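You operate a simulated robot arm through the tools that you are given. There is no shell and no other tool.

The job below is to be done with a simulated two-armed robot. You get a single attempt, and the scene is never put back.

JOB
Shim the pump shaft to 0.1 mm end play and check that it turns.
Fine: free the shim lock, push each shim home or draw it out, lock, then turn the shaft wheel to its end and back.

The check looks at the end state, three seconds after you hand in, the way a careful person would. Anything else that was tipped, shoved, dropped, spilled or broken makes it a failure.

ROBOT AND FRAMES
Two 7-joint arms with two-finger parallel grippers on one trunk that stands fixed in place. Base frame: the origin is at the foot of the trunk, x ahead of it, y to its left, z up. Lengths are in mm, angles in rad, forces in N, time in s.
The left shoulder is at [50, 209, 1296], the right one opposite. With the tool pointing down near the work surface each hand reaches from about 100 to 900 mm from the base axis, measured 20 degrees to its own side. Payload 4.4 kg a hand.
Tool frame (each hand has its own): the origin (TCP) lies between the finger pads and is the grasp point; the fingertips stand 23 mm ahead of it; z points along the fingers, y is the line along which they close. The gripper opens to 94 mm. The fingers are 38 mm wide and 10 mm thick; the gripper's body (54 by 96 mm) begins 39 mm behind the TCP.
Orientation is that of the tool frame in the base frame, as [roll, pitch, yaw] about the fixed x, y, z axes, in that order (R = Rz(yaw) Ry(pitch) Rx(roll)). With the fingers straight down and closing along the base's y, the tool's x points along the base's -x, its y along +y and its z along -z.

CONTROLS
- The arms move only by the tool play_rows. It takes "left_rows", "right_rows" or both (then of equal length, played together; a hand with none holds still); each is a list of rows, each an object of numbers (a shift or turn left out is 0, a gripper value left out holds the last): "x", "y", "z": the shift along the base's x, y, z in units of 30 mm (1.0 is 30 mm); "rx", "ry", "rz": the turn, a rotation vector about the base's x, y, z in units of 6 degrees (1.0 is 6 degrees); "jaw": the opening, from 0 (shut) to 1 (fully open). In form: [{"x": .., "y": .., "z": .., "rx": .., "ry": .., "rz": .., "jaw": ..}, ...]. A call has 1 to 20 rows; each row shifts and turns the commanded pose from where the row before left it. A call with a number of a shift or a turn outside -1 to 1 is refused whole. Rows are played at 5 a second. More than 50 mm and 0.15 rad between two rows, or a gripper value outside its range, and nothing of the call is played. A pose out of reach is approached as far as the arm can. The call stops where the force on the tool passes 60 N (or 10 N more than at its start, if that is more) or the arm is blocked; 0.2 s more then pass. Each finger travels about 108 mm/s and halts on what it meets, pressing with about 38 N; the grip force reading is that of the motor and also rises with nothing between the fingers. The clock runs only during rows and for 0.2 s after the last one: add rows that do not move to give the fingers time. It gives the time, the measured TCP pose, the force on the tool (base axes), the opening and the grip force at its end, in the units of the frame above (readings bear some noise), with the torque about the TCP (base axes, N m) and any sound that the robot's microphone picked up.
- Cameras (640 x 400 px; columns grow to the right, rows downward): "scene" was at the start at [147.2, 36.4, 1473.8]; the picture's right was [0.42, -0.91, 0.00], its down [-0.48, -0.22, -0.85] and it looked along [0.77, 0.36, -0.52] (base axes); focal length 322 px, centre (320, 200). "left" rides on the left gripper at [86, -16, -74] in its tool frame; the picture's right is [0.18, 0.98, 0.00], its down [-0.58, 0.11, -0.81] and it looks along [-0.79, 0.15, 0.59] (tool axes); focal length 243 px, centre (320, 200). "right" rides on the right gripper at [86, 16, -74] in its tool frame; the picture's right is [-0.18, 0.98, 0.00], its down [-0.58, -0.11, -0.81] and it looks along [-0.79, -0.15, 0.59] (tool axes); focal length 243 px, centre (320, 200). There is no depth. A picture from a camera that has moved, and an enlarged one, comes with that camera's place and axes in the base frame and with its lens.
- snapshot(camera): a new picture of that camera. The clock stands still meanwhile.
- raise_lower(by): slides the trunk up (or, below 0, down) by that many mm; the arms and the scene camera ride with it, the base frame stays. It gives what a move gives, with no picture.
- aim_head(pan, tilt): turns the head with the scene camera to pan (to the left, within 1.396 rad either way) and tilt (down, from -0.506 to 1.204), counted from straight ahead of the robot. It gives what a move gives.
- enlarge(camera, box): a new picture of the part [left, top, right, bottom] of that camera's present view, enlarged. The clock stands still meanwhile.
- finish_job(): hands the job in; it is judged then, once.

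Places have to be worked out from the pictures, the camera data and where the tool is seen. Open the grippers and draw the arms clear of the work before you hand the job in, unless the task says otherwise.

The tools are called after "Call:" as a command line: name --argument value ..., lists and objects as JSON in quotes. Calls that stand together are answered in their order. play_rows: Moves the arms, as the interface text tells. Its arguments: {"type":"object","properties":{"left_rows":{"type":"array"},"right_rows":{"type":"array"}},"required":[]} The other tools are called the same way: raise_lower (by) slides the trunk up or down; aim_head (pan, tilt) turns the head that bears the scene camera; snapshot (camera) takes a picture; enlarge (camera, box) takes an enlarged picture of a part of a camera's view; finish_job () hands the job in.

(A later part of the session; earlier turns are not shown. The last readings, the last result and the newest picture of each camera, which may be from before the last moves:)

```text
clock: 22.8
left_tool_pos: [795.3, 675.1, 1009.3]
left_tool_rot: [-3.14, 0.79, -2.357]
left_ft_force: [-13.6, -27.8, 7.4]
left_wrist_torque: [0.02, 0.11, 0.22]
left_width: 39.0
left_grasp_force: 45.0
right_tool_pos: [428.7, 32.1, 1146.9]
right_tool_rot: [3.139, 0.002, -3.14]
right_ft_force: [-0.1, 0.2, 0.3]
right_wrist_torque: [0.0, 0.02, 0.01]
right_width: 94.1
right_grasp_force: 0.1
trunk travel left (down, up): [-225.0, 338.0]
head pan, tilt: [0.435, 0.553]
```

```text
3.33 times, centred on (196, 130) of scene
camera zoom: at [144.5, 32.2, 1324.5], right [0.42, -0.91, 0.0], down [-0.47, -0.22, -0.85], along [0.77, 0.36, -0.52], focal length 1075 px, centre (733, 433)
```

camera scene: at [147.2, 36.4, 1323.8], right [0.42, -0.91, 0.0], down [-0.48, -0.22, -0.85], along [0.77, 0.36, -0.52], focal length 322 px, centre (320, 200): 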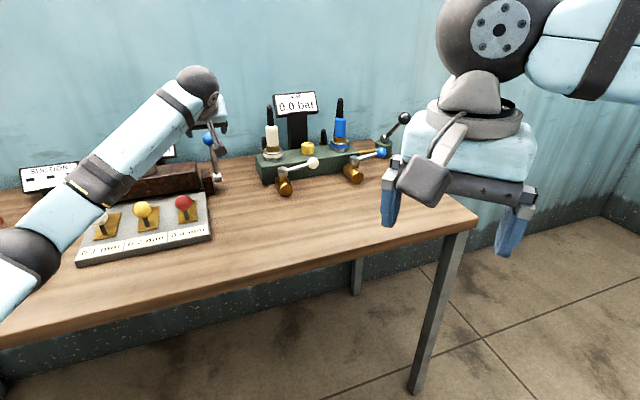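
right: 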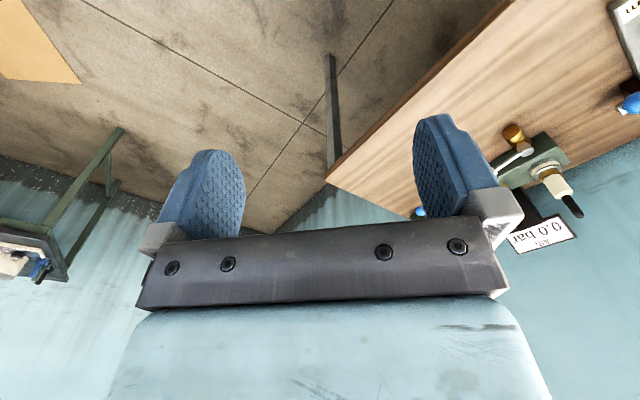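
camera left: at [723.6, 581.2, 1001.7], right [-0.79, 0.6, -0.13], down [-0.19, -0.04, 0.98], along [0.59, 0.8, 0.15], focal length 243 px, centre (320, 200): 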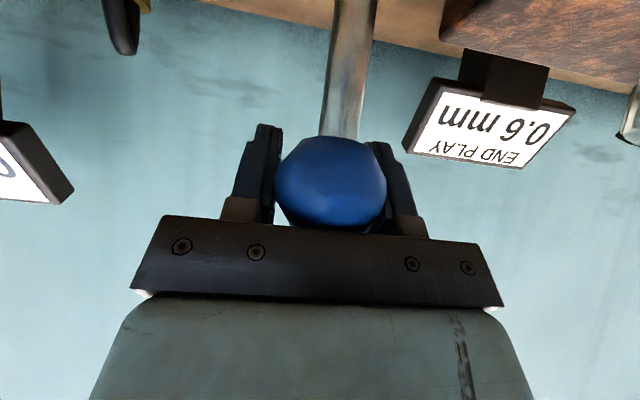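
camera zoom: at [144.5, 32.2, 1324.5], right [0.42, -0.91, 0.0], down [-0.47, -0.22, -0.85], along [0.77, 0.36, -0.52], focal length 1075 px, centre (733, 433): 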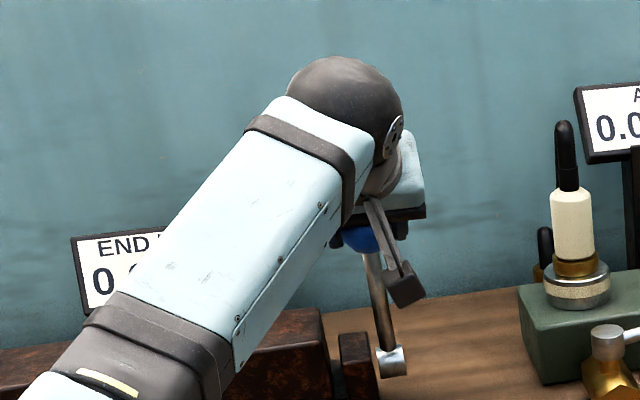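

The ball slipped in the pads with about 30 N of resistance while the lever stayed upright, so upright is the lever's end stop and the lock should be free. I release and back out.

Call:
play_rows --left_rows '[{"jaw": 0.7}, {}, {"x": -0.5, "y": -0.5}, {"x": -0.6, "y": -0.6, "z": 0.4}, {"x": -0.6, "y": -0.6, "z": 0.6}, {"x": -0.6, "y": -0.6, "z": 0.6}, {"x": -0.6, "y": -0.6, "z": 0.6}, {}]'

Call:
snapshot --camera "scene"

Call:
snapshot --camera "left"

```text
clock: 24.6
left_tool_pos: [708.2, 589.6, 1070.8]
left_tool_rot: [3.141, 0.786, -2.358]
left_ft_force: [-0.6, 0.2, -0.5]
left_wrist_torque: [0.02, -0.01, 0.03]
left_width: 65.8
left_grasp_force: 0.1
right_tool_pos: [431.7, 34.9, 1146.3]
right_tool_rot: [3.141, 0.001, 3.141]
right_ft_force: [-0.4, 0.5, 0.7]
right_wrist_torque: [-0.01, -0.01, -0.01]
right_width: 93.8
right_grasp_force: 0.1
trunk travel left (down, up): [-225.0, 338.0]
head pan, tilt: [0.435, 0.553]
```

```text
taken
camera scene: at [147.3, 36.5, 1323.8], right [0.42, -0.91, 0.0], down [-0.48, -0.22, -0.85], along [0.77, 0.36, -0.52], focal length 322 px, centre (320, 200)
```

scene: 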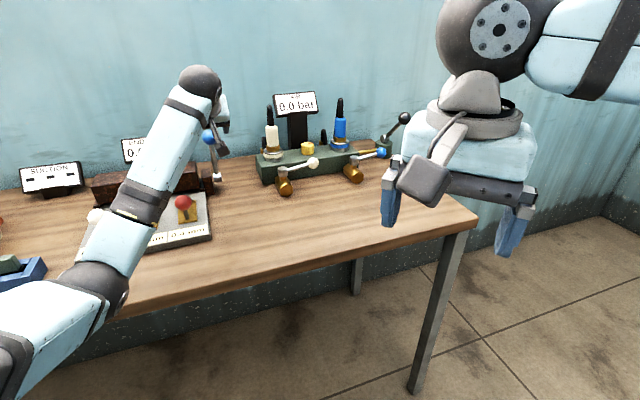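

```text
taken
camera left: at [638.4, 496.6, 1062.3], right [-0.79, 0.6, -0.13], down [-0.19, -0.03, 0.98], along [0.59, 0.8, 0.14], focal length 243 px, centre (320, 200)
```

left: 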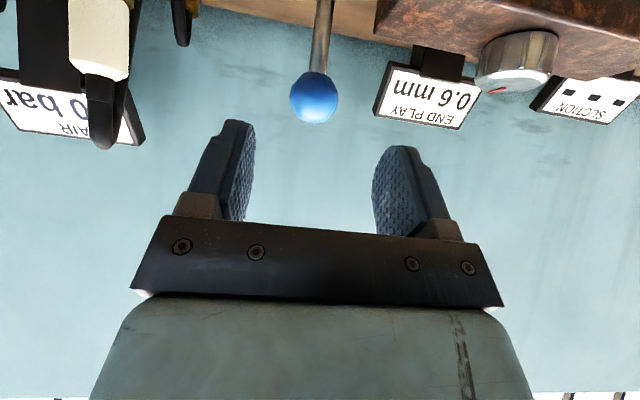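

The lever stays upright on its own. I raise the trunk again to keep the elbow well above the table and turn the hand back to fingers-down.

Call:
raise_lower --by 130

Call:
play_rows --left_rows '[{"x": -0.8, "y": -0.2, "rx": -0.707, "ry": 0.707}, {"x": -0.8, "y": -0.2, "rx": -0.707, "ry": 0.707}, {"x": -0.8, "y": -0.2, "rx": -0.707, "ry": 0.707}, {"x": -0.8, "y": -0.2, "rx": -0.707, "ry": 0.707}, {"x": -0.8, "rx": -0.707, "ry": 0.707}, {"rx": -0.707, "ry": 0.707}, {"rx": -0.707, "ry": 0.707}, {"rx": -0.354, "ry": 0.354}, {}]'

Call:
snapshot --camera "scene"

Call:
snapshot --camera "left"

```text
clock: 26.1
left_tool_pos: [709.5, 589.9, 1201.2]
left_tool_rot: [3.141, 0.785, -2.355]
left_ft_force: [0.9, 0.1, 0.0]
left_wrist_torque: [0.0, 0.02, 0.03]
left_width: 66.0
left_grasp_force: 0.0
right_tool_pos: [431.7, 35.5, 1275.5]
right_tool_rot: [3.141, 0.0, -3.141]
right_ft_force: [0.6, -0.3, -0.7]
right_wrist_torque: [0.01, 0.0, -0.01]
right_width: 94.0
right_grasp_force: 0.0
trunk travel left (down, up): [-355.0, 208.0]
head pan, tilt: [0.435, 0.553]
```

```text
clock: 28.1
left_tool_pos: [589.8, 565.9, 1200.7]
left_tool_rot: [-3.141, -0.002, -2.357]
left_ft_force: [-0.5, -0.2, 0.4]
left_wrist_torque: [0.01, 0.0, -0.01]
left_width: 65.8
left_grasp_force: 0.2
right_tool_pos: [432.0, 34.3, 1275.1]
right_tool_rot: [-3.141, 0.0, 3.14]
right_ft_force: [0.2, 0.9, -0.6]
right_wrist_torque: [0.01, 0.0, 0.0]
right_width: 93.9
right_grasp_force: 0.2
trunk travel left (down, up): [-355.0, 208.0]
head pan, tilt: [0.435, 0.553]
```

```text
taken
camera scene: at [147.4, 36.4, 1453.8], right [0.42, -0.91, 0.0], down [-0.48, -0.22, -0.85], along [0.77, 0.36, -0.52], focal length 322 px, centre (320, 200)
```

scene: 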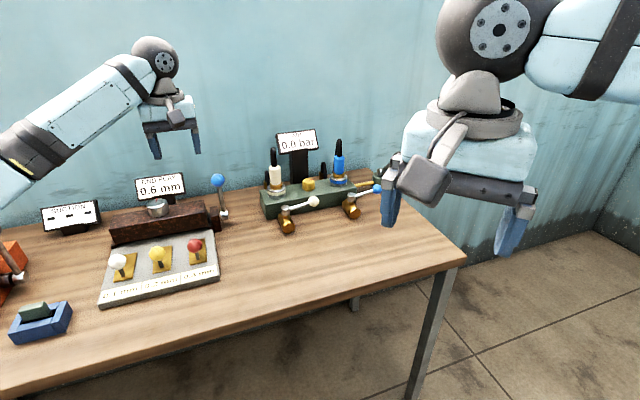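

```text
taken
camera left: at [538.1, 492.2, 1275.2], right [-0.83, 0.56, 0.0], down [0.33, 0.49, 0.81], along [0.45, 0.67, -0.59], focal length 243 px, centre (320, 200)
```

left: 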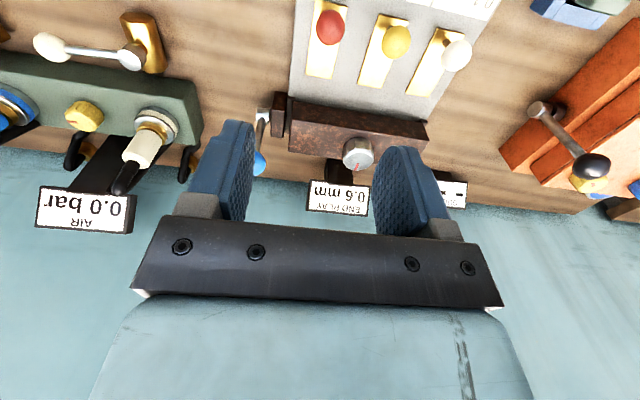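

A zoom on the station shows whether anything changed with the lever upright.

Call:
enlarge --camera "scene" --box '[90, 165, 250, 310]'

Call:
enlarge --camera "left" --box '[240, 0, 500, 220]'

```text
2.76 times, centred on (170, 238) of scene
camera zoom: at [147.4, 36.4, 1453.8], right [0.42, -0.91, 0.0], down [-0.48, -0.22, -0.85], along [0.77, 0.36, -0.52], focal length 889 px, centre (734, 97)
```

zoom: 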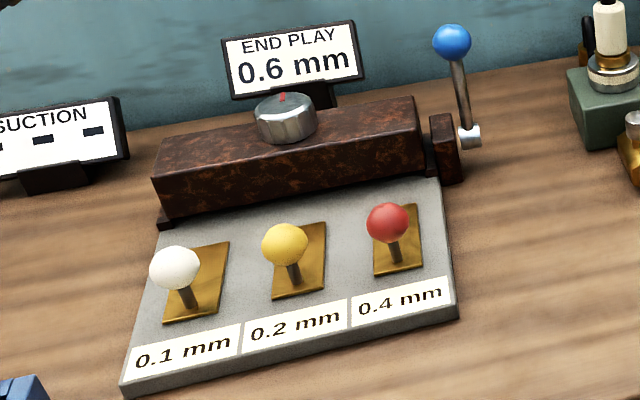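

```text
1.82 times, centred on (370, 110) of left
camera zoom: at [538.1, 492.2, 1275.2], right [-0.83, 0.56, 0.0], down [0.33, 0.49, 0.81], along [0.45, 0.67, -0.59], focal length 441 px, centre (229, 364)
```

zoom: 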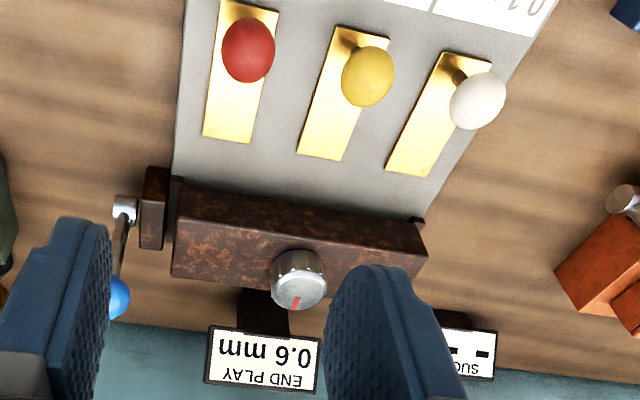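

Now the red 0.4 shim first: I move above it at (593,596) and descend with jaws at about 66 mm.

Call:
play_rows --left_rows '[{"x": 0.1, "y": 1.0}, {"z": -1}, {"z": -1}, {"z": -1}, {"z": -1}, {"z": -1}, {"z": -1}, {"z": -1}, {"z": -1}, {}]'

Call:
snapshot --camera "left"

Call:
snapshot --camera "scene"

```text
clock: 30.3
left_tool_pos: [591.7, 595.6, 961.3]
left_tool_rot: [-3.141, 0.0, -2.357]
left_ft_force: [0.0, 0.9, 0.2]
left_wrist_torque: [-0.01, 0.0, -0.01]
left_width: 65.8
left_grasp_force: 0.1
right_tool_pos: [431.0, 34.0, 1276.0]
right_tool_rot: [3.142, -0.001, 3.141]
right_ft_force: [0.3, 0.0, 0.2]
right_wrist_torque: [-0.02, -0.04, -0.02]
right_width: 93.9
right_grasp_force: 0.1
trunk travel left (down, up): [-355.0, 208.0]
head pan, tilt: [0.435, 0.553]
```

```text
taken
camera left: at [540.0, 522.3, 1035.6], right [-0.83, 0.56, 0.0], down [0.33, 0.49, 0.81], along [0.46, 0.67, -0.59], focal length 243 px, centre (320, 200)
```

left: 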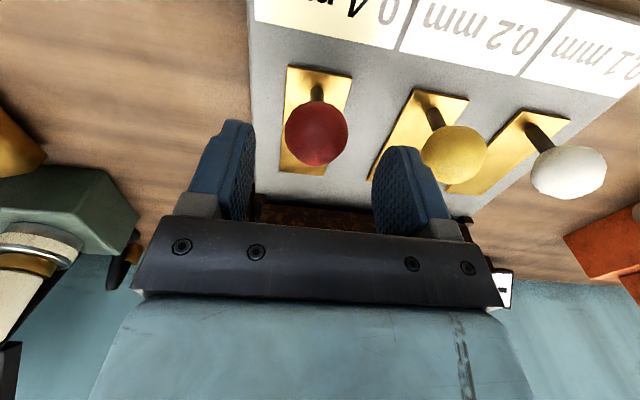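

```text
taken
camera scene: at [146.9, 36.1, 1453.9], right [0.42, -0.91, 0.0], down [-0.48, -0.22, -0.85], along [0.77, 0.36, -0.52], focal length 322 px, centre (320, 200)
```

scene: 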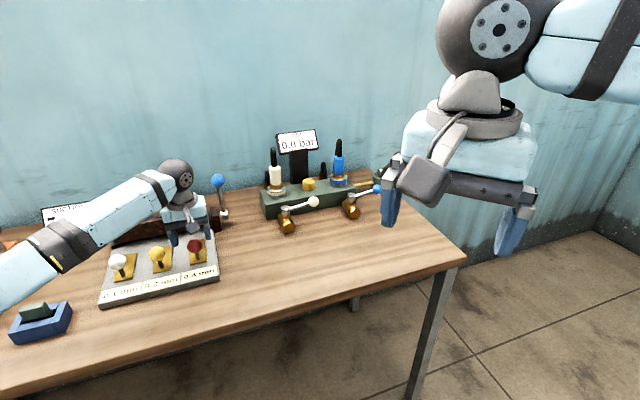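

The red ball is centred at (593,595). I descend the last 39 mm and grip it.

Call:
play_rows --left_rows '[{"x": 0.03, "z": -0.7}, {"z": -0.6}, {}, {"jaw": 0.3}, {}, {}, {}]'

Call:
snapshot --camera "left"

Call:
enlarge --camera "scene" --box '[90, 155, 250, 305]'

```text
clock: 31.9
left_tool_pos: [593.1, 596.3, 922.2]
left_tool_rot: [-3.14, 0.0, -2.356]
left_ft_force: [-1.8, 1.1, -1.1]
left_wrist_torque: [0.02, -0.03, 0.02]
left_width: 37.2
left_grasp_force: 45.1
right_tool_pos: [431.3, 34.7, 1276.1]
right_tool_rot: [3.141, -0.001, -3.141]
right_ft_force: [0.6, -0.1, 0.0]
right_wrist_torque: [-0.01, 0.0, -0.02]
right_width: 93.9
right_grasp_force: 0.0
trunk travel left (down, up): [-355.0, 208.0]
head pan, tilt: [0.435, 0.553]
```

```text
taken
camera left: at [542.1, 522.5, 996.3], right [-0.83, 0.56, 0.0], down [0.33, 0.49, 0.81], along [0.46, 0.67, -0.59], focal length 243 px, centre (320, 200)
```

left: 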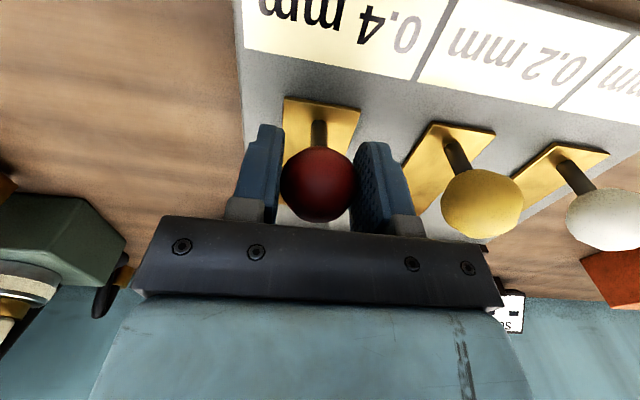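

```text
2.67 times, centred on (170, 230) of scene
camera zoom: at [147.1, 36.7, 1453.8], right [0.42, -0.91, 0.0], down [-0.48, -0.22, -0.85], along [0.77, 0.36, -0.52], focal length 860 px, centre (720, 120)
```

zoom: 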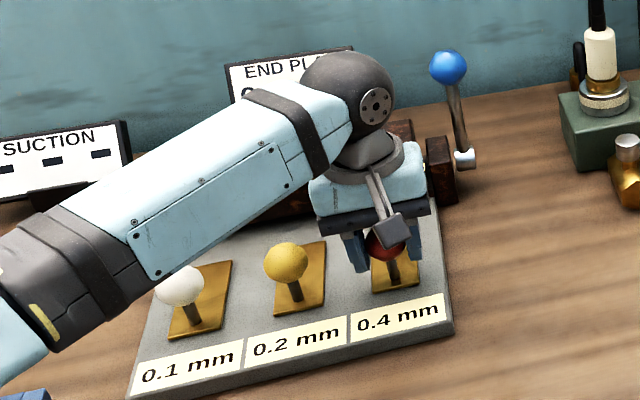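

The red knob is gripped (37 mm). I slide it toward the housing, first 21 mm, watching the force.

Call:
play_rows --left_rows '[{"x": 0.167, "y": 0.167}, {"x": 0.167, "y": 0.167}, {"x": 0.167, "y": 0.167}, {}]'

Call:
snapshot --camera "left"

```text
clock: 32.9
left_tool_pos: [607.3, 610.5, 921.7]
left_tool_rot: [3.141, 0.0, -2.357]
left_ft_force: [-2.9, -0.2, -2.5]
left_wrist_torque: [-0.03, 0.23, -0.07]
left_width: 37.3
left_grasp_force: 44.8
right_tool_pos: [430.7, 34.8, 1275.3]
right_tool_rot: [-3.141, -0.001, 3.141]
right_ft_force: [-0.1, -0.1, 0.0]
right_wrist_torque: [0.0, -0.01, -0.01]
right_width: 94.2
right_grasp_force: 0.1
trunk travel left (down, up): [-355.0, 208.0]
head pan, tilt: [0.435, 0.553]
```

```text
taken
camera left: at [556.9, 537.2, 996.4], right [-0.83, 0.56, 0.0], down [0.33, 0.49, 0.81], along [0.45, 0.67, -0.59], focal length 243 px, centre (320, 200)
```

left: 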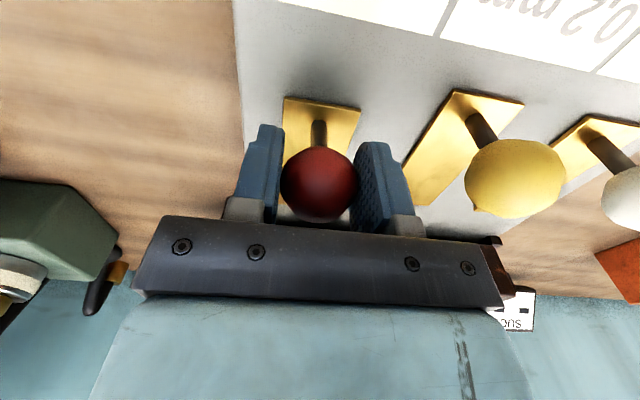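

The shim slides freely with the knob. I keep pushing in 7 mm steps.

Call:
play_rows --left_rows '[{"x": 0.167, "y": 0.167}, {"x": 0.167, "y": 0.167}, {"x": 0.167, "y": 0.167}, {"x": 0.167, "y": 0.167}, {}]'

Call:
snapshot --camera "left"

Call:
snapshot --camera "scene"

```text
clock: 34.1
left_tool_pos: [625.6, 628.8, 921.9]
left_tool_rot: [3.14, 0.0, -2.356]
left_ft_force: [-33.9, -12.5, -10.3]
left_wrist_torque: [-0.08, 0.17, 0.14]
left_width: 37.6
left_grasp_force: 44.7
right_tool_pos: [428.0, 35.7, 1275.2]
right_tool_rot: [-3.142, 0.004, 3.141]
right_ft_force: [0.7, -1.1, -0.1]
right_wrist_torque: [0.0, 0.0, -0.01]
right_width: 94.1
right_grasp_force: 0.1
trunk travel left (down, up): [-355.0, 208.0]
head pan, tilt: [0.435, 0.553]
```

```text
taken
camera left: at [574.9, 555.2, 996.7], right [-0.82, 0.57, 0.0], down [0.34, 0.49, 0.81], along [0.45, 0.66, -0.59], focal length 243 px, centre (320, 200)
```

left: 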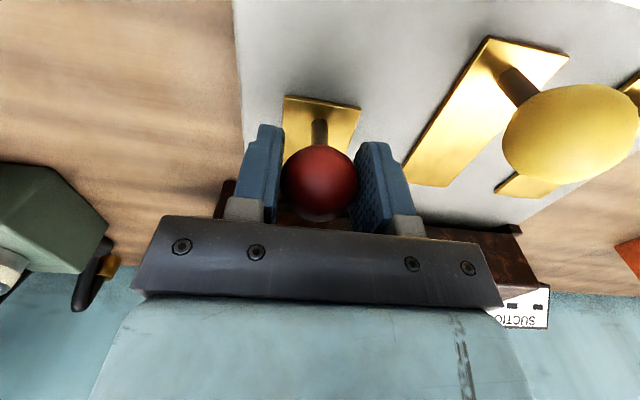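

```text
taken
camera scene: at [144.2, 36.1, 1454.1], right [0.42, -0.91, 0.0], down [-0.47, -0.22, -0.85], along [0.77, 0.36, -0.52], focal length 322 px, centre (320, 200)
```

scene: 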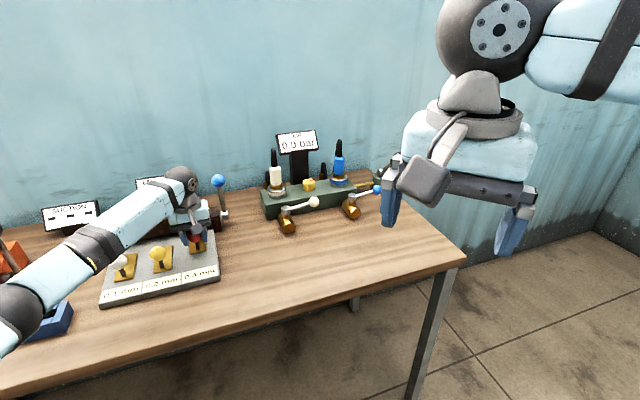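

Resistance of about 35 N appears after 46 mm of travel. I push a few mm more to tell a hard stop from friction.

Call:
play_rows --left_rows '[{"x": 0.08, "y": 0.08}, {"x": 0.08, "y": 0.08}, {}]'

Call:
snapshot --camera "left"

Call:
enlarge --camera "scene" --box '[90, 155, 250, 305]'

```text
clock: 34.9
left_tool_pos: [630.9, 632.9, 924.2]
left_tool_rot: [-3.141, 0.002, -2.357]
left_ft_force: [-36.6, -10.6, -6.9]
left_wrist_torque: [-0.01, 0.22, 0.02]
left_width: 37.6
left_grasp_force: 44.5
right_tool_pos: [427.8, 34.4, 1277.6]
right_tool_rot: [-3.141, 0.005, 3.14]
right_ft_force: [0.0, -0.2, 0.6]
right_wrist_torque: [0.02, -0.03, 0.02]
right_width: 93.8
right_grasp_force: 0.0
trunk travel left (down, up): [-355.0, 208.0]
head pan, tilt: [0.435, 0.553]
```

```text
taken
camera left: at [579.9, 560.4, 998.1], right [-0.83, 0.56, 0.0], down [0.33, 0.49, 0.81], along [0.46, 0.67, -0.59], focal length 243 px, centre (320, 200)
```

left: 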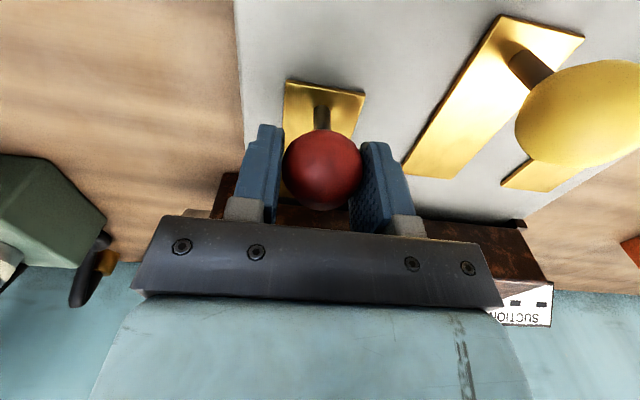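

```text
2.67 times, centred on (170, 230) of scene
camera zoom: at [143.7, 36.0, 1454.3], right [0.42, -0.91, 0.0], down [-0.47, -0.22, -0.85], along [0.77, 0.36, -0.52], focal length 860 px, centre (720, 120)
```

zoom: 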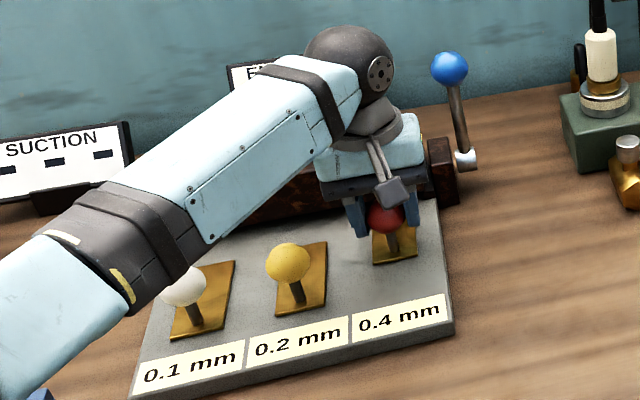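

The ball slipped in the pads while the shim held still, so it's against a stop at about 45 mm travel. I release, rise clear, and check the display.

Call:
play_rows --left_rows '[{"jaw": 0.7}, {"x": -0.1, "y": -0.1}, {"z": 1}, {"z": 1}, {"z": 1}, {"z": 1}, {"z": 1}, {"z": 1}, {"z": 1}, {"x": -0.9, "y": -0.9, "z": 0.9}, {"x": -0.9, "y": -0.9}, {}]'

Call:
enlarge --camera "scene" --box '[90, 155, 250, 305]'

Call:
snapshot --camera "left"

```text
clock: 37.5
left_tool_pos: [575.2, 578.2, 1158.0]
left_tool_rot: [3.141, -0.001, -2.358]
left_ft_force: [0.1, -0.1, 0.1]
left_wrist_torque: [-0.03, 0.01, 0.0]
left_width: 65.7
left_grasp_force: 0.0
right_tool_pos: [431.3, 35.3, 1275.5]
right_tool_rot: [3.141, -0.001, 3.141]
right_ft_force: [-0.1, -0.1, 0.0]
right_wrist_torque: [0.0, -0.02, 0.02]
right_width: 94.0
right_grasp_force: 0.1
trunk travel left (down, up): [-355.0, 208.0]
head pan, tilt: [0.435, 0.553]
```

```text
2.67 times, centred on (170, 230) of scene
camera zoom: at [147.5, 36.5, 1453.8], right [0.42, -0.91, 0.0], down [-0.48, -0.22, -0.85], along [0.77, 0.36, -0.53], focal length 860 px, centre (720, 120)
```

zoom: 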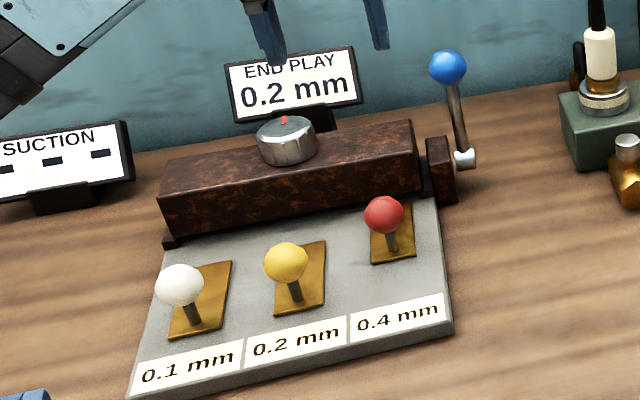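

```text
taken
camera left: at [524.7, 504.6, 1232.8], right [-0.83, 0.56, 0.0], down [0.33, 0.49, 0.81], along [0.45, 0.67, -0.59], focal length 243 px, centre (320, 200)
```

left: 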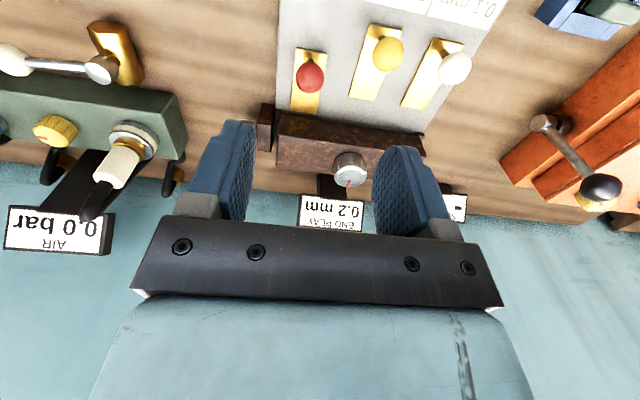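

The display now reads 0.2 mm: the 0.4 shim is home. Next the white 0.1 shim at (469,722): I move above it and descend part way.

Call:
play_rows --left_rows '[{"x": -0.707, "y": 0.96}, {"x": -0.707, "y": 0.96}, {"x": -0.707, "y": 0.96}, {"x": -0.707, "y": 0.96}, {"x": -0.707, "y": 0.96}, {"z": -1}, {"z": -1}, {"z": -1}, {"z": -1}, {"z": -1}, {"z": -1}, {"z": -0.6}, {}]'

Call:
snapshot --camera "left"

Call:
snapshot --camera "scene"

```text
clock: 40.3
left_tool_pos: [469.5, 722.6, 959.7]
left_tool_rot: [-3.141, 0.0, -2.356]
left_ft_force: [-0.6, 0.6, 0.9]
left_wrist_torque: [-0.03, 0.0, -0.03]
left_width: 66.0
left_grasp_force: 0.0
right_tool_pos: [431.7, 35.9, 1275.4]
right_tool_rot: [-3.141, 0.0, -3.141]
right_ft_force: [-0.5, -0.1, 0.4]
right_wrist_torque: [0.03, -0.01, 0.02]
right_width: 93.9
right_grasp_force: 0.1
trunk travel left (down, up): [-355.0, 208.0]
head pan, tilt: [0.435, 0.553]
```

```text
taken
camera left: at [418.5, 648.8, 1035.0], right [-0.83, 0.56, 0.0], down [0.33, 0.49, 0.81], along [0.46, 0.67, -0.59], focal length 243 px, centre (320, 200)
```

left: 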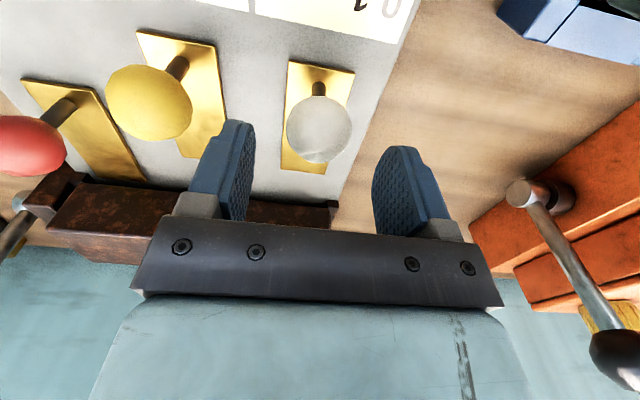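

```text
taken
camera scene: at [147.2, 36.2, 1453.9], right [0.42, -0.91, 0.0], down [-0.48, -0.22, -0.85], along [0.77, 0.36, -0.52], focal length 322 px, centre (320, 200)
```

scene: 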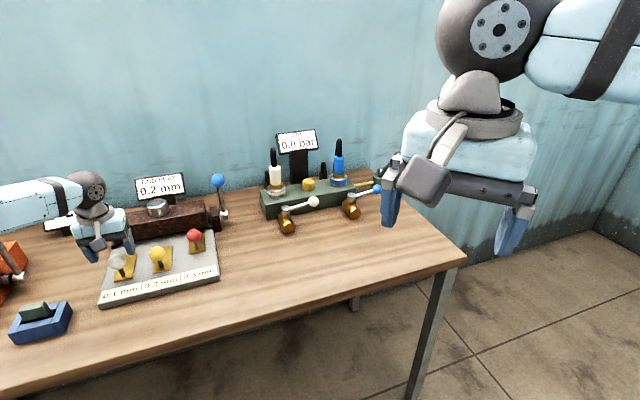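

White ball is centred at (469,721). I descend and grip it.

Call:
play_rows --left_rows '[{"z": -0.7}, {"z": -0.6}, {}, {"jaw": 0.3}, {}, {}, {}]'

Call:
snapshot --camera "left"

```text
clock: 41.9
left_tool_pos: [471.1, 722.6, 921.9]
left_tool_rot: [-3.14, 0.0, -2.356]
left_ft_force: [4.7, -5.8, -1.1]
left_wrist_torque: [0.06, -0.29, -0.07]
left_width: 37.3
left_grasp_force: 45.1
right_tool_pos: [431.3, 35.0, 1276.7]
right_tool_rot: [3.141, -0.001, -3.141]
right_ft_force: [0.5, -0.1, 0.0]
right_wrist_torque: [0.0, -0.02, -0.03]
right_width: 94.1
right_grasp_force: 0.1
trunk travel left (down, up): [-355.0, 208.0]
head pan, tilt: [0.435, 0.553]
```

```text
taken
camera left: at [419.7, 649.1, 995.4], right [-0.83, 0.56, 0.0], down [0.33, 0.49, 0.81], along [0.46, 0.67, -0.59], focal length 243 px, centre (320, 200)
```

left: 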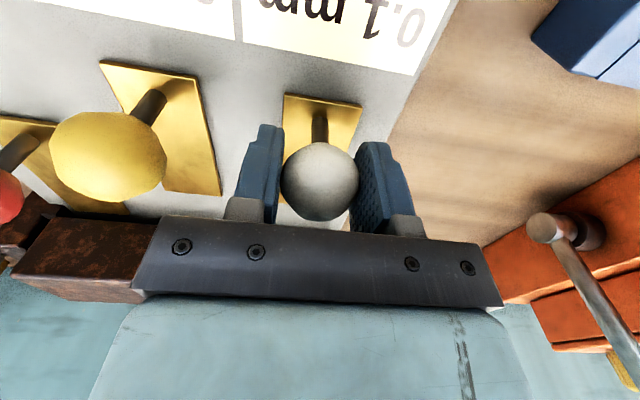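

White knob gripped (37 mm). I push it toward the housing by about 42 mm in 7 mm steps.

Call:
play_rows --left_rows '[{"x": 0.167, "y": 0.167}, {"x": 0.167, "y": 0.167}, {"x": 0.167, "y": 0.167}, {"x": 0.167, "y": 0.167}, {"x": 0.167, "y": 0.167}, {"x": 0.167, "y": 0.167}, {}]'

Call:
snapshot --camera "left"

Call:
snapshot --camera "scene"

```text
clock: 43.5
left_tool_pos: [501.4, 753.0, 920.1]
left_tool_rot: [3.139, -0.002, -2.356]
left_ft_force: [6.7, -9.0, -13.1]
left_wrist_torque: [0.08, 0.04, -0.1]
left_width: 37.2
left_grasp_force: 45.0
right_tool_pos: [433.1, 35.3, 1275.2]
right_tool_rot: [3.141, -0.003, -3.141]
right_ft_force: [0.0, -0.2, -0.4]
right_wrist_torque: [-0.01, 0.01, 0.01]
right_width: 94.0
right_grasp_force: 0.0
trunk travel left (down, up): [-355.0, 208.0]
head pan, tilt: [0.435, 0.553]
```

```text
taken
camera left: at [450.2, 679.4, 995.6], right [-0.83, 0.56, 0.0], down [0.34, 0.49, 0.81], along [0.45, 0.66, -0.59], focal length 243 px, centre (320, 200)
```

left: 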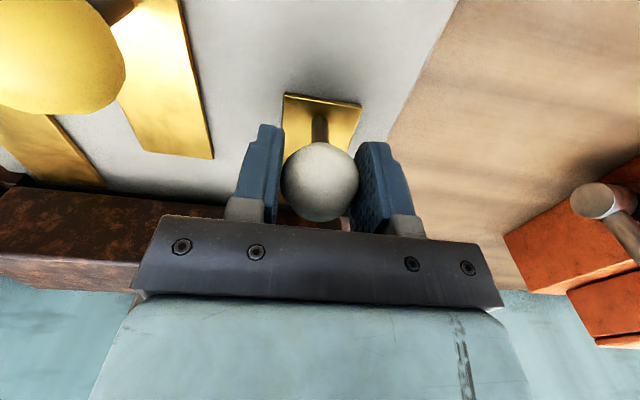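

```text
taken
camera scene: at [149.2, 37.1, 1453.5], right [0.42, -0.91, 0.0], down [-0.48, -0.22, -0.85], along [0.77, 0.36, -0.53], focal length 322 px, centre (320, 200)
```

scene: 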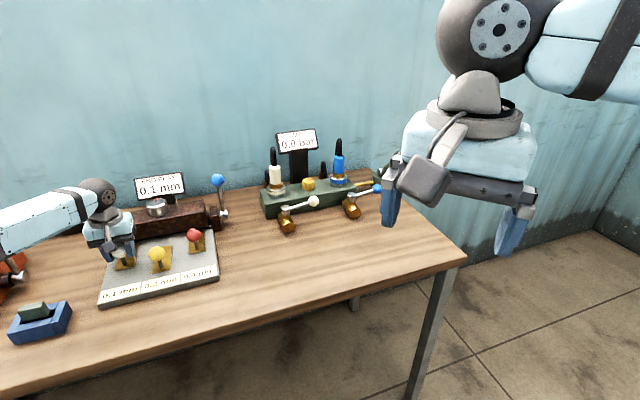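

The display already shows 0.1 mm. I push the white shim the last few mm to its stop.

Call:
play_rows --left_rows '[{"x": 0.06, "y": 0.06}, {"x": 0.06, "y": 0.06}, {"x": 0.05, "y": 0.05}, {}]'

Call:
snapshot --camera "left"

```text
clock: 44.5
left_tool_pos: [505.1, 757.1, 920.7]
left_tool_rot: [3.14, -0.002, -2.358]
left_ft_force: [-15.3, -28.9, -15.3]
left_wrist_torque: [-0.07, 0.12, -0.05]
left_width: 37.3
left_grasp_force: 44.8
right_tool_pos: [430.6, 33.2, 1276.0]
right_tool_rot: [-3.141, -0.001, 3.142]
right_ft_force: [-0.1, 0.1, 0.5]
right_wrist_torque: [0.0, 0.01, 0.02]
right_width: 93.9
right_grasp_force: 0.1
trunk travel left (down, up): [-355.0, 208.0]
head pan, tilt: [0.435, 0.553]
```

```text
taken
camera left: at [453.4, 682.8, 996.7], right [-0.82, 0.57, 0.0], down [0.34, 0.49, 0.81], along [0.45, 0.66, -0.59], focal length 243 px, centre (320, 200)
```

left: 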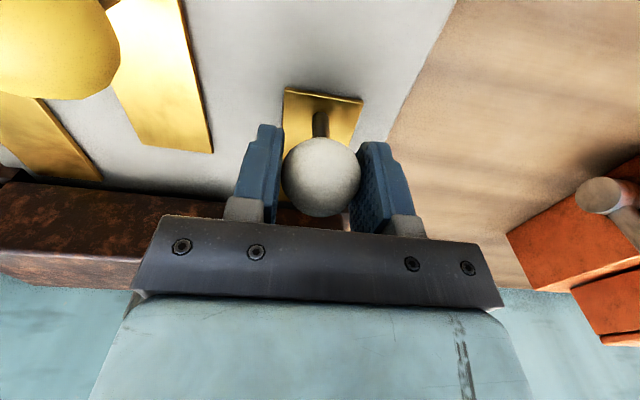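

White is at its stop (about 31 N and the ball starting to slip). I release and rise clear, then check the shims and the display.

Call:
play_rows --left_rows '[{"jaw": 0.7}, {"x": -0.07, "y": -0.07}, {"z": 1}, {"z": 1}, {"z": 1}, {"z": 1}, {"z": 1}, {"z": 1}, {"z": 1}, {"x": -0.5, "y": -0.9}, {"x": 0.2, "y": -0.9}, {}]'

Call:
enlarge --camera "scene" --box '[90, 155, 250, 305]'

Call:
snapshot --camera "left"

```text
clock: 47.1
left_tool_pos: [492.7, 702.5, 1132.7]
left_tool_rot: [3.141, 0.001, -2.357]
left_ft_force: [0.6, 0.1, -0.2]
left_wrist_torque: [0.02, -0.01, -0.02]
left_width: 65.6
left_grasp_force: 0.0
right_tool_pos: [430.7, 35.7, 1275.1]
right_tool_rot: [-3.141, 0.0, -3.14]
right_ft_force: [-0.4, 0.2, -0.5]
right_wrist_torque: [-0.04, -0.01, -0.03]
right_width: 93.9
right_grasp_force: 0.0
trunk travel left (down, up): [-355.0, 208.0]
head pan, tilt: [0.435, 0.553]
```

```text
2.67 times, centred on (170, 230) of scene
camera zoom: at [146.4, 36.7, 1453.9], right [0.42, -0.91, 0.0], down [-0.48, -0.22, -0.85], along [0.77, 0.36, -0.52], focal length 860 px, centre (720, 120)
```

zoom: 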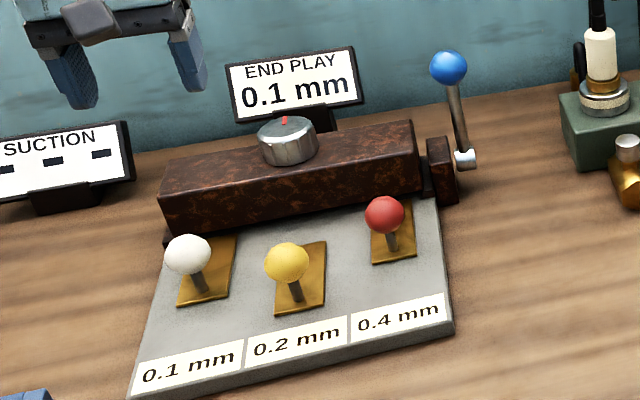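

```text
taken
camera left: at [441.8, 628.0, 1207.4], right [-0.83, 0.56, 0.0], down [0.33, 0.49, 0.81], along [0.46, 0.67, -0.59], focal length 243 px, centre (320, 200)
```

left: 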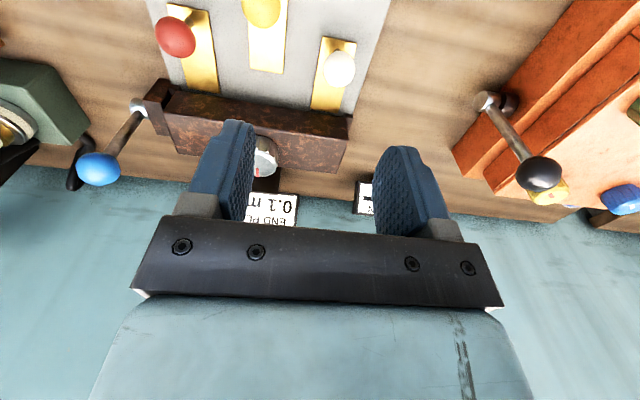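

Display shows 0.1 mm with white and red home and yellow out. Now to lock: I tilt the hand 20° forward and move above the upright lever ball at about (765,647,1010).

Call:
play_rows --left_rows '[{"x": 0.92, "y": -0.294, "rx": 0.589, "ry": -0.589}, {"x": 0.92, "y": -0.294, "rx": 0.589, "ry": -0.589}, {"x": 0.92, "y": -0.294, "rx": 0.589, "ry": -0.589}, {"x": 0.92, "y": -0.294, "rx": 0.589, "ry": -0.589}, {"x": 0.92, "y": -0.294}, {"x": 0.92, "y": -0.294}, {"x": 0.92, "y": -0.294}, {"x": 0.92, "y": -0.294}, {"x": 0.92, "y": -0.294}, {"z": -0.7}, {}]'

Call:
snapshot --camera "left"

Call:
snapshot --camera "scene"

```text
clock: 49.5
left_tool_pos: [741.2, 620.5, 1110.5]
left_tool_rot: [-3.141, 0.349, -2.355]
left_ft_force: [0.5, -0.2, 0.2]
left_wrist_torque: [0.02, 0.04, -0.01]
left_width: 65.7
left_grasp_force: 0.1
right_tool_pos: [432.2, 33.9, 1276.0]
right_tool_rot: [3.141, 0.001, 3.141]
right_ft_force: [0.6, -0.1, -1.0]
right_wrist_torque: [0.0, -0.01, 0.02]
right_width: 94.0
right_grasp_force: 0.0
trunk travel left (down, up): [-355.0, 208.0]
head pan, tilt: [0.435, 0.553]
```

```text
taken
camera left: at [676.2, 532.1, 1151.7], right [-0.82, 0.57, -0.06], down [0.11, 0.27, 0.96], along [0.56, 0.77, -0.28], focal length 243 px, centre (320, 200)
```

left: 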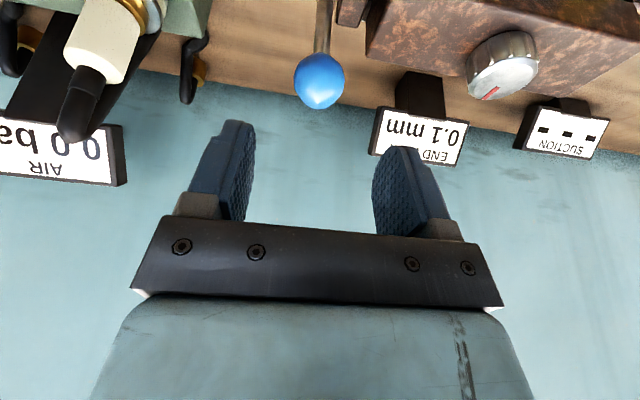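

```text
taken
camera scene: at [147.2, 35.7, 1453.9], right [0.42, -0.91, 0.0], down [-0.48, -0.22, -0.85], along [0.77, 0.36, -0.52], focal length 322 px, centre (320, 200)
```

scene: 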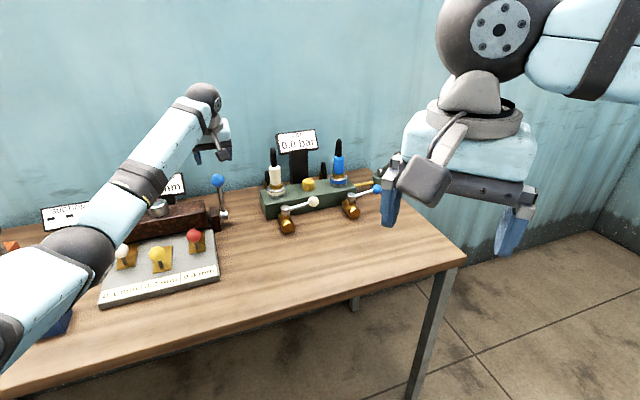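

The ball is now at about (768,650,1010). I approach along the finger direction and grip it.

Call:
play_rows --left_rows '[{"x": 0.225, "y": 0.24, "z": -0.835}, {"x": 0.225, "y": 0.24, "z": -0.835}, {"x": 0.225, "y": 0.24, "z": -0.835}, {"x": 0.225, "y": 0.24, "z": -0.835}, {}, {"jaw": 0.3}, {}, {}, {}]'

Call:
snapshot --camera "left"

```text
clock: 51.5
left_tool_pos: [770.8, 650.2, 1010.8]
left_tool_rot: [-3.141, 0.349, -2.356]
left_ft_force: [4.4, -6.3, 0.7]
left_wrist_torque: [-0.14, -0.04, -0.16]
left_width: 39.0
left_grasp_force: 44.9
right_tool_pos: [431.3, 34.3, 1274.4]
right_tool_rot: [3.141, 0.0, 3.14]
right_ft_force: [-0.7, 0.5, -0.6]
right_wrist_torque: [0.0, 0.03, 0.01]
right_width: 94.1
right_grasp_force: 0.1
trunk travel left (down, up): [-355.0, 208.0]
head pan, tilt: [0.435, 0.553]
```

```text
taken
camera left: at [705.3, 562.8, 1051.2], right [-0.82, 0.57, -0.06], down [0.11, 0.27, 0.96], along [0.57, 0.77, -0.29], focal length 243 px, centre (320, 200)
```

left: 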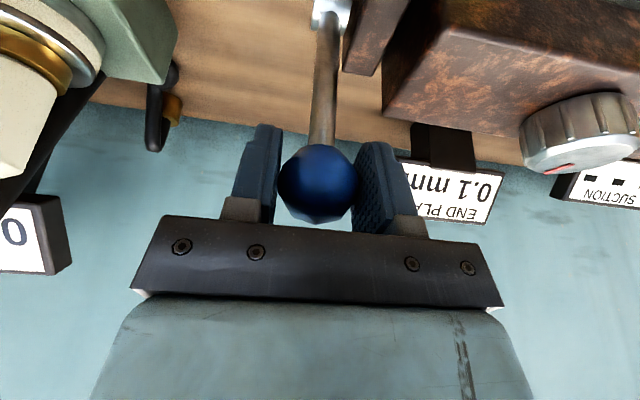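

Gripped centrally. With hub (771,653,886) and radius 124, I swing the lever back toward me along the arc, first 30°.

Call:
play_rows --left_rows '[{"x": -0.3055, "y": -0.3055, "z": -0.023}, {"x": -0.3026, "y": -0.3026, "z": -0.067}, {"x": -0.2946, "y": -0.2946, "z": -0.113}, {"x": -0.2852, "y": -0.2852, "z": -0.153}, {"x": -0.2734, "y": -0.2734, "z": -0.197}, {}]'

Call:
snapshot --camera "left"

```text
clock: 52.9
left_tool_pos: [727.0, 607.0, 993.3]
left_tool_rot: [3.139, 0.349, -2.358]
left_ft_force: [18.4, -6.2, 7.2]
left_wrist_torque: [0.92, -0.97, -0.21]
left_width: 38.9
left_grasp_force: 45.4
right_tool_pos: [432.7, 32.4, 1274.8]
right_tool_rot: [3.14, -0.002, 3.141]
right_ft_force: [0.5, 0.1, 0.9]
right_wrist_torque: [-0.04, -0.02, 0.01]
right_width: 94.0
right_grasp_force: 0.0
trunk travel left (down, up): [-355.0, 208.0]
head pan, tilt: [0.435, 0.553]
```

```text
taken
camera left: at [660.7, 518.3, 1034.0], right [-0.82, 0.57, -0.06], down [0.12, 0.27, 0.96], along [0.57, 0.77, -0.28], focal length 243 px, centre (320, 200)
```

left: 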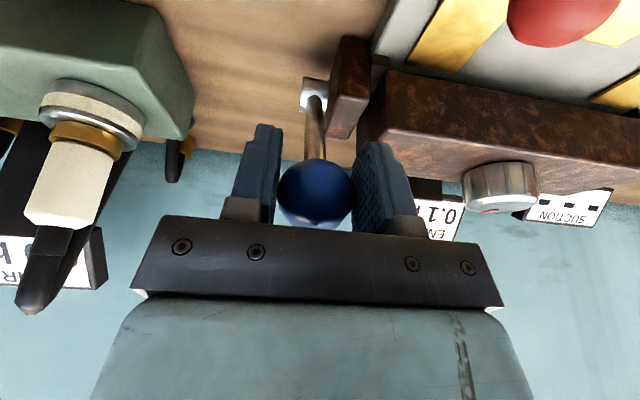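

The lever follows with a slight lag. I continue down the arc another 24°.

Call:
play_rows --left_rows '[{"x": -0.2569, "y": -0.2569, "z": -0.237}, {"x": -0.238, "y": -0.238, "z": -0.27}, {"x": -0.2168, "y": -0.2168, "z": -0.307}, {"x": -0.191, "y": -0.191, "z": -0.337}, {}]'

Call:
snapshot --camera "left"

Call:
enlarge --camera "scene" --box '[140, 130, 260, 230]'

```text
clock: 54.1
left_tool_pos: [698.5, 579.0, 960.3]
left_tool_rot: [-3.141, 0.35, -2.357]
left_ft_force: [10.6, -5.3, 12.2]
left_wrist_torque: [1.02, -0.98, -0.15]
left_width: 39.2
left_grasp_force: 45.1
right_tool_pos: [431.2, 33.3, 1275.7]
right_tool_rot: [3.139, 0.0, 3.141]
right_ft_force: [-0.6, 0.2, -0.6]
right_wrist_torque: [0.02, -0.03, 0.02]
right_width: 94.0
right_grasp_force: 0.0
trunk travel left (down, up): [-355.0, 208.0]
head pan, tilt: [0.435, 0.553]
```

```text
taken
camera left: at [633.4, 490.8, 1001.1], right [-0.82, 0.57, -0.06], down [0.11, 0.27, 0.96], along [0.56, 0.78, -0.28], focal length 243 px, centre (320, 200)
```

left: 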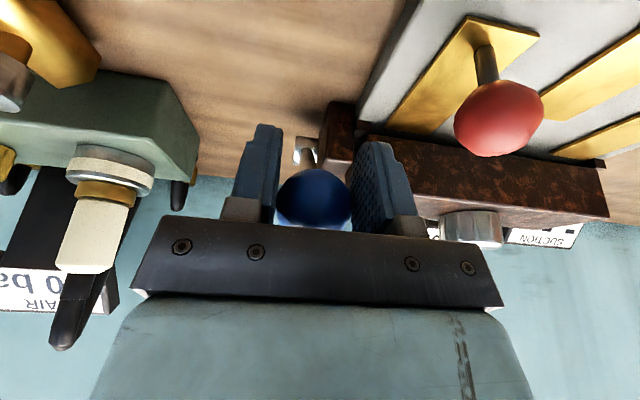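

```text
4.00 times, centred on (200, 180) of scene
camera zoom: at [146.8, 34.1, 1454.0], right [0.42, -0.91, 0.0], down [-0.48, -0.22, -0.85], along [0.77, 0.36, -0.52], focal length 1290 px, centre (800, 280)
```

zoom: 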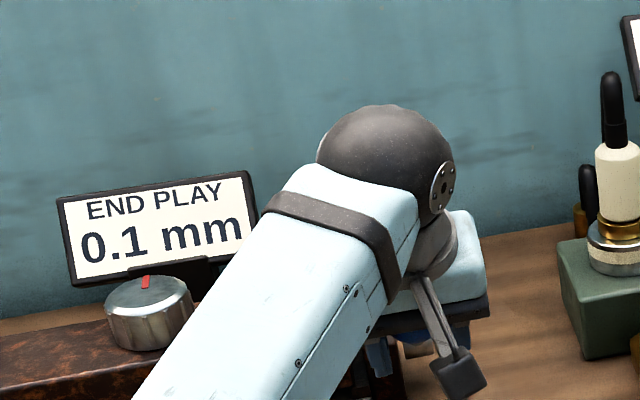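

The ball is roughly 8 mm short of its starting place, lagging in the pads. I continue further down the arc until it stops.

Call:
play_rows --left_rows '[{"x": -0.12, "y": -0.12, "z": -0.2}, {"x": -0.12, "y": -0.12, "z": -0.25}, {"x": -0.1, "y": -0.1, "z": -0.25}, {}]'

Call:
snapshot --camera "left"

```text
clock: 55.1
left_tool_pos: [686.8, 570.4, 934.9]
left_tool_rot: [3.138, 0.345, -2.356]
left_ft_force: [0.1, 0.8, 0.1]
left_wrist_torque: [0.0, 0.0, -0.01]
left_width: 28.3
left_grasp_force: 0.2
right_tool_pos: [432.6, 35.8, 1276.1]
right_tool_rot: [-3.141, 0.0, 3.141]
right_ft_force: [0.8, 0.1, 0.3]
right_wrist_torque: [-0.01, 0.03, 0.0]
right_width: 94.1
right_grasp_force: 0.1
trunk travel left (down, up): [-355.0, 208.0]
head pan, tilt: [0.435, 0.553]
```

```text
taken
camera left: at [622.4, 482.7, 976.5], right [-0.82, 0.57, -0.06], down [0.12, 0.27, 0.96], along [0.56, 0.77, -0.29], focal length 243 px, centre (320, 200)
```

left: 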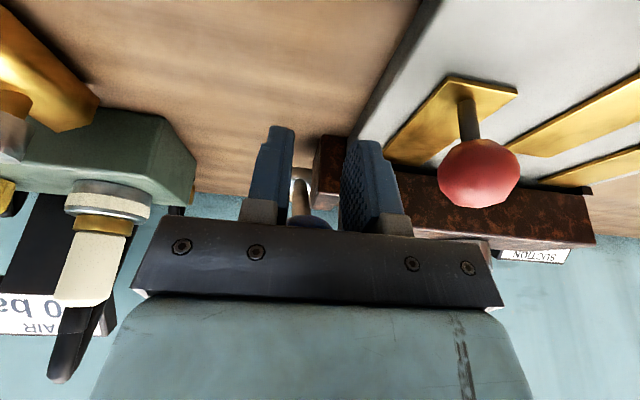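

The pads slid off the ball, which sits just beyond the fingers now. I open, back off toward me, and rise to see where the lever came to rest.

Call:
play_rows --left_rows '[{"jaw": 0.7}, {"x": -0.5, "y": -0.5}, {"x": -0.7, "y": -0.7, "z": 0.3}, {"x": -0.7, "y": -0.7, "z": 0.8}, {"z": 1}, {"z": 1}, {"z": 1}, {}]'

Call:
snapshot --camera "left"

Call:
enlarge --camera "scene" --box '[100, 150, 260, 250]'

```text
clock: 56.9
left_tool_pos: [631.4, 512.6, 1060.1]
left_tool_rot: [-3.141, 0.349, -2.357]
left_ft_force: [0.6, -0.5, -0.4]
left_wrist_torque: [0.01, -0.01, 0.0]
left_width: 65.9
left_grasp_force: 0.0
right_tool_pos: [431.8, 35.3, 1275.6]
right_tool_rot: [3.141, 0.001, -3.14]
right_ft_force: [-0.1, 0.3, 0.9]
right_wrist_torque: [-0.01, 0.01, 0.02]
right_width: 94.1
right_grasp_force: 0.0
trunk travel left (down, up): [-355.0, 208.0]
head pan, tilt: [0.435, 0.553]
```

```text
taken
camera left: at [565.3, 425.4, 1101.9], right [-0.82, 0.57, -0.06], down [0.12, 0.27, 0.96], along [0.56, 0.77, -0.29], focal length 243 px, centre (320, 200)
```

left: 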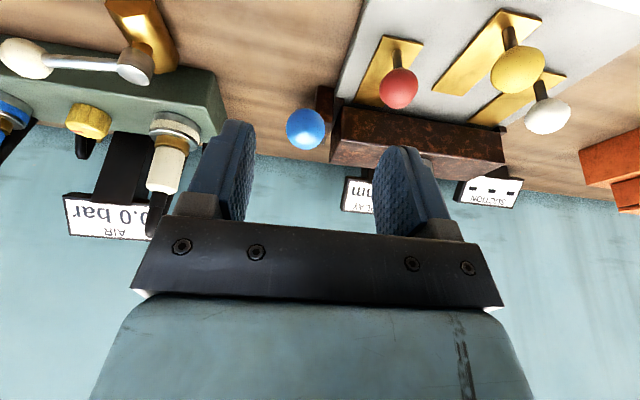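

```text
4.00 times, centred on (180, 200) of scene
camera zoom: at [147.4, 36.7, 1453.8], right [0.42, -0.91, 0.0], down [-0.48, -0.22, -0.85], along [0.77, 0.36, -0.53], focal length 1290 px, centre (880, 200)
```

zoom: 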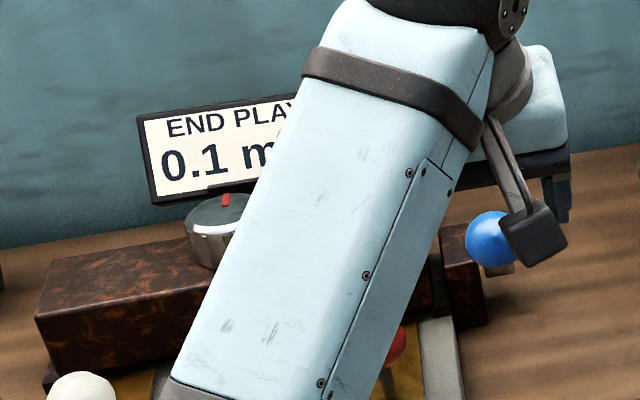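

The ball sits at about (703,583,966), roughly 4° short of its original place by my comparison. I turn the hand back to vertical, close the fingers and bring the tips above the ball to press the lever down to its stop.

Call:
play_rows --left_rows '[{"rx": -0.589, "ry": 0.589, "jaw": 0}, {"rx": -0.589, "ry": 0.589}, {"rx": -0.589, "ry": 0.589}, {"rx": -0.589, "ry": 0.589}, {"x": 0.82, "y": 0.82}, {"x": 0.82, "y": 0.82}, {"x": 0.8, "y": 0.8}, {}]'

Call:
snapshot --camera "left"

Call:
enlarge --camera "scene" --box '[140, 100, 300, 220]'

```text
clock: 58.7
left_tool_pos: [704.6, 587.5, 1062.5]
left_tool_rot: [-3.14, 0.001, -2.356]
left_ft_force: [1.0, 0.5, 0.2]
left_wrist_torque: [-0.03, 0.0, -0.02]
left_width: 0.0
left_grasp_force: 38.3
right_tool_pos: [430.3, 35.3, 1275.7]
right_tool_rot: [-3.141, 0.0, -3.14]
right_ft_force: [0.0, 0.1, 0.4]
right_wrist_torque: [0.01, -0.01, -0.02]
right_width: 93.9
right_grasp_force: 0.0
trunk travel left (down, up): [-355.0, 208.0]
head pan, tilt: [0.435, 0.553]
```

```text
taken
camera left: at [653.1, 513.5, 1136.7], right [-0.82, 0.57, 0.0], down [0.33, 0.49, 0.81], along [0.46, 0.67, -0.59], focal length 243 px, centre (320, 200)
```

left: 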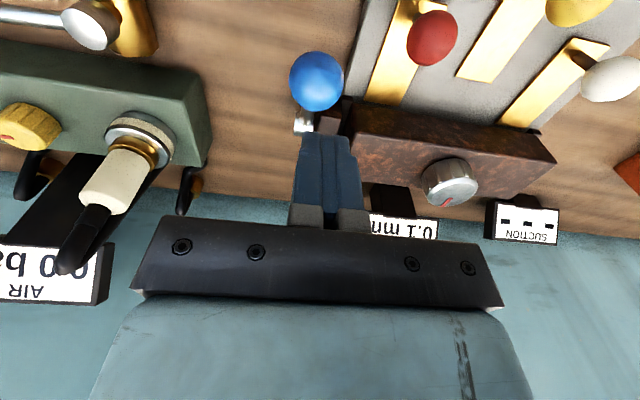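

```text
3.33 times, centred on (220, 160) of scene
camera zoom: at [146.7, 36.5, 1453.9], right [0.42, -0.91, 0.0], down [-0.48, -0.22, -0.85], along [0.77, 0.36, -0.52], focal length 1075 px, centre (653, 333)
```

zoom: 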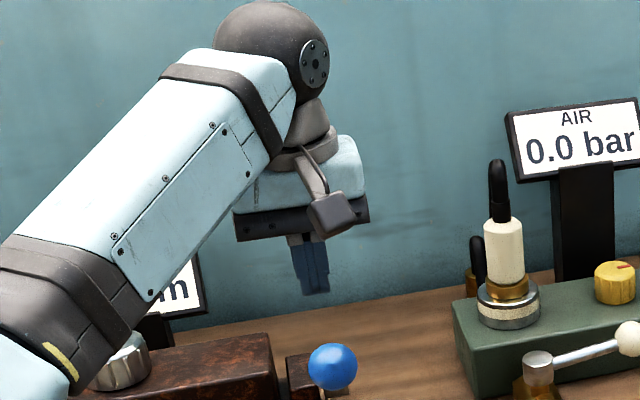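

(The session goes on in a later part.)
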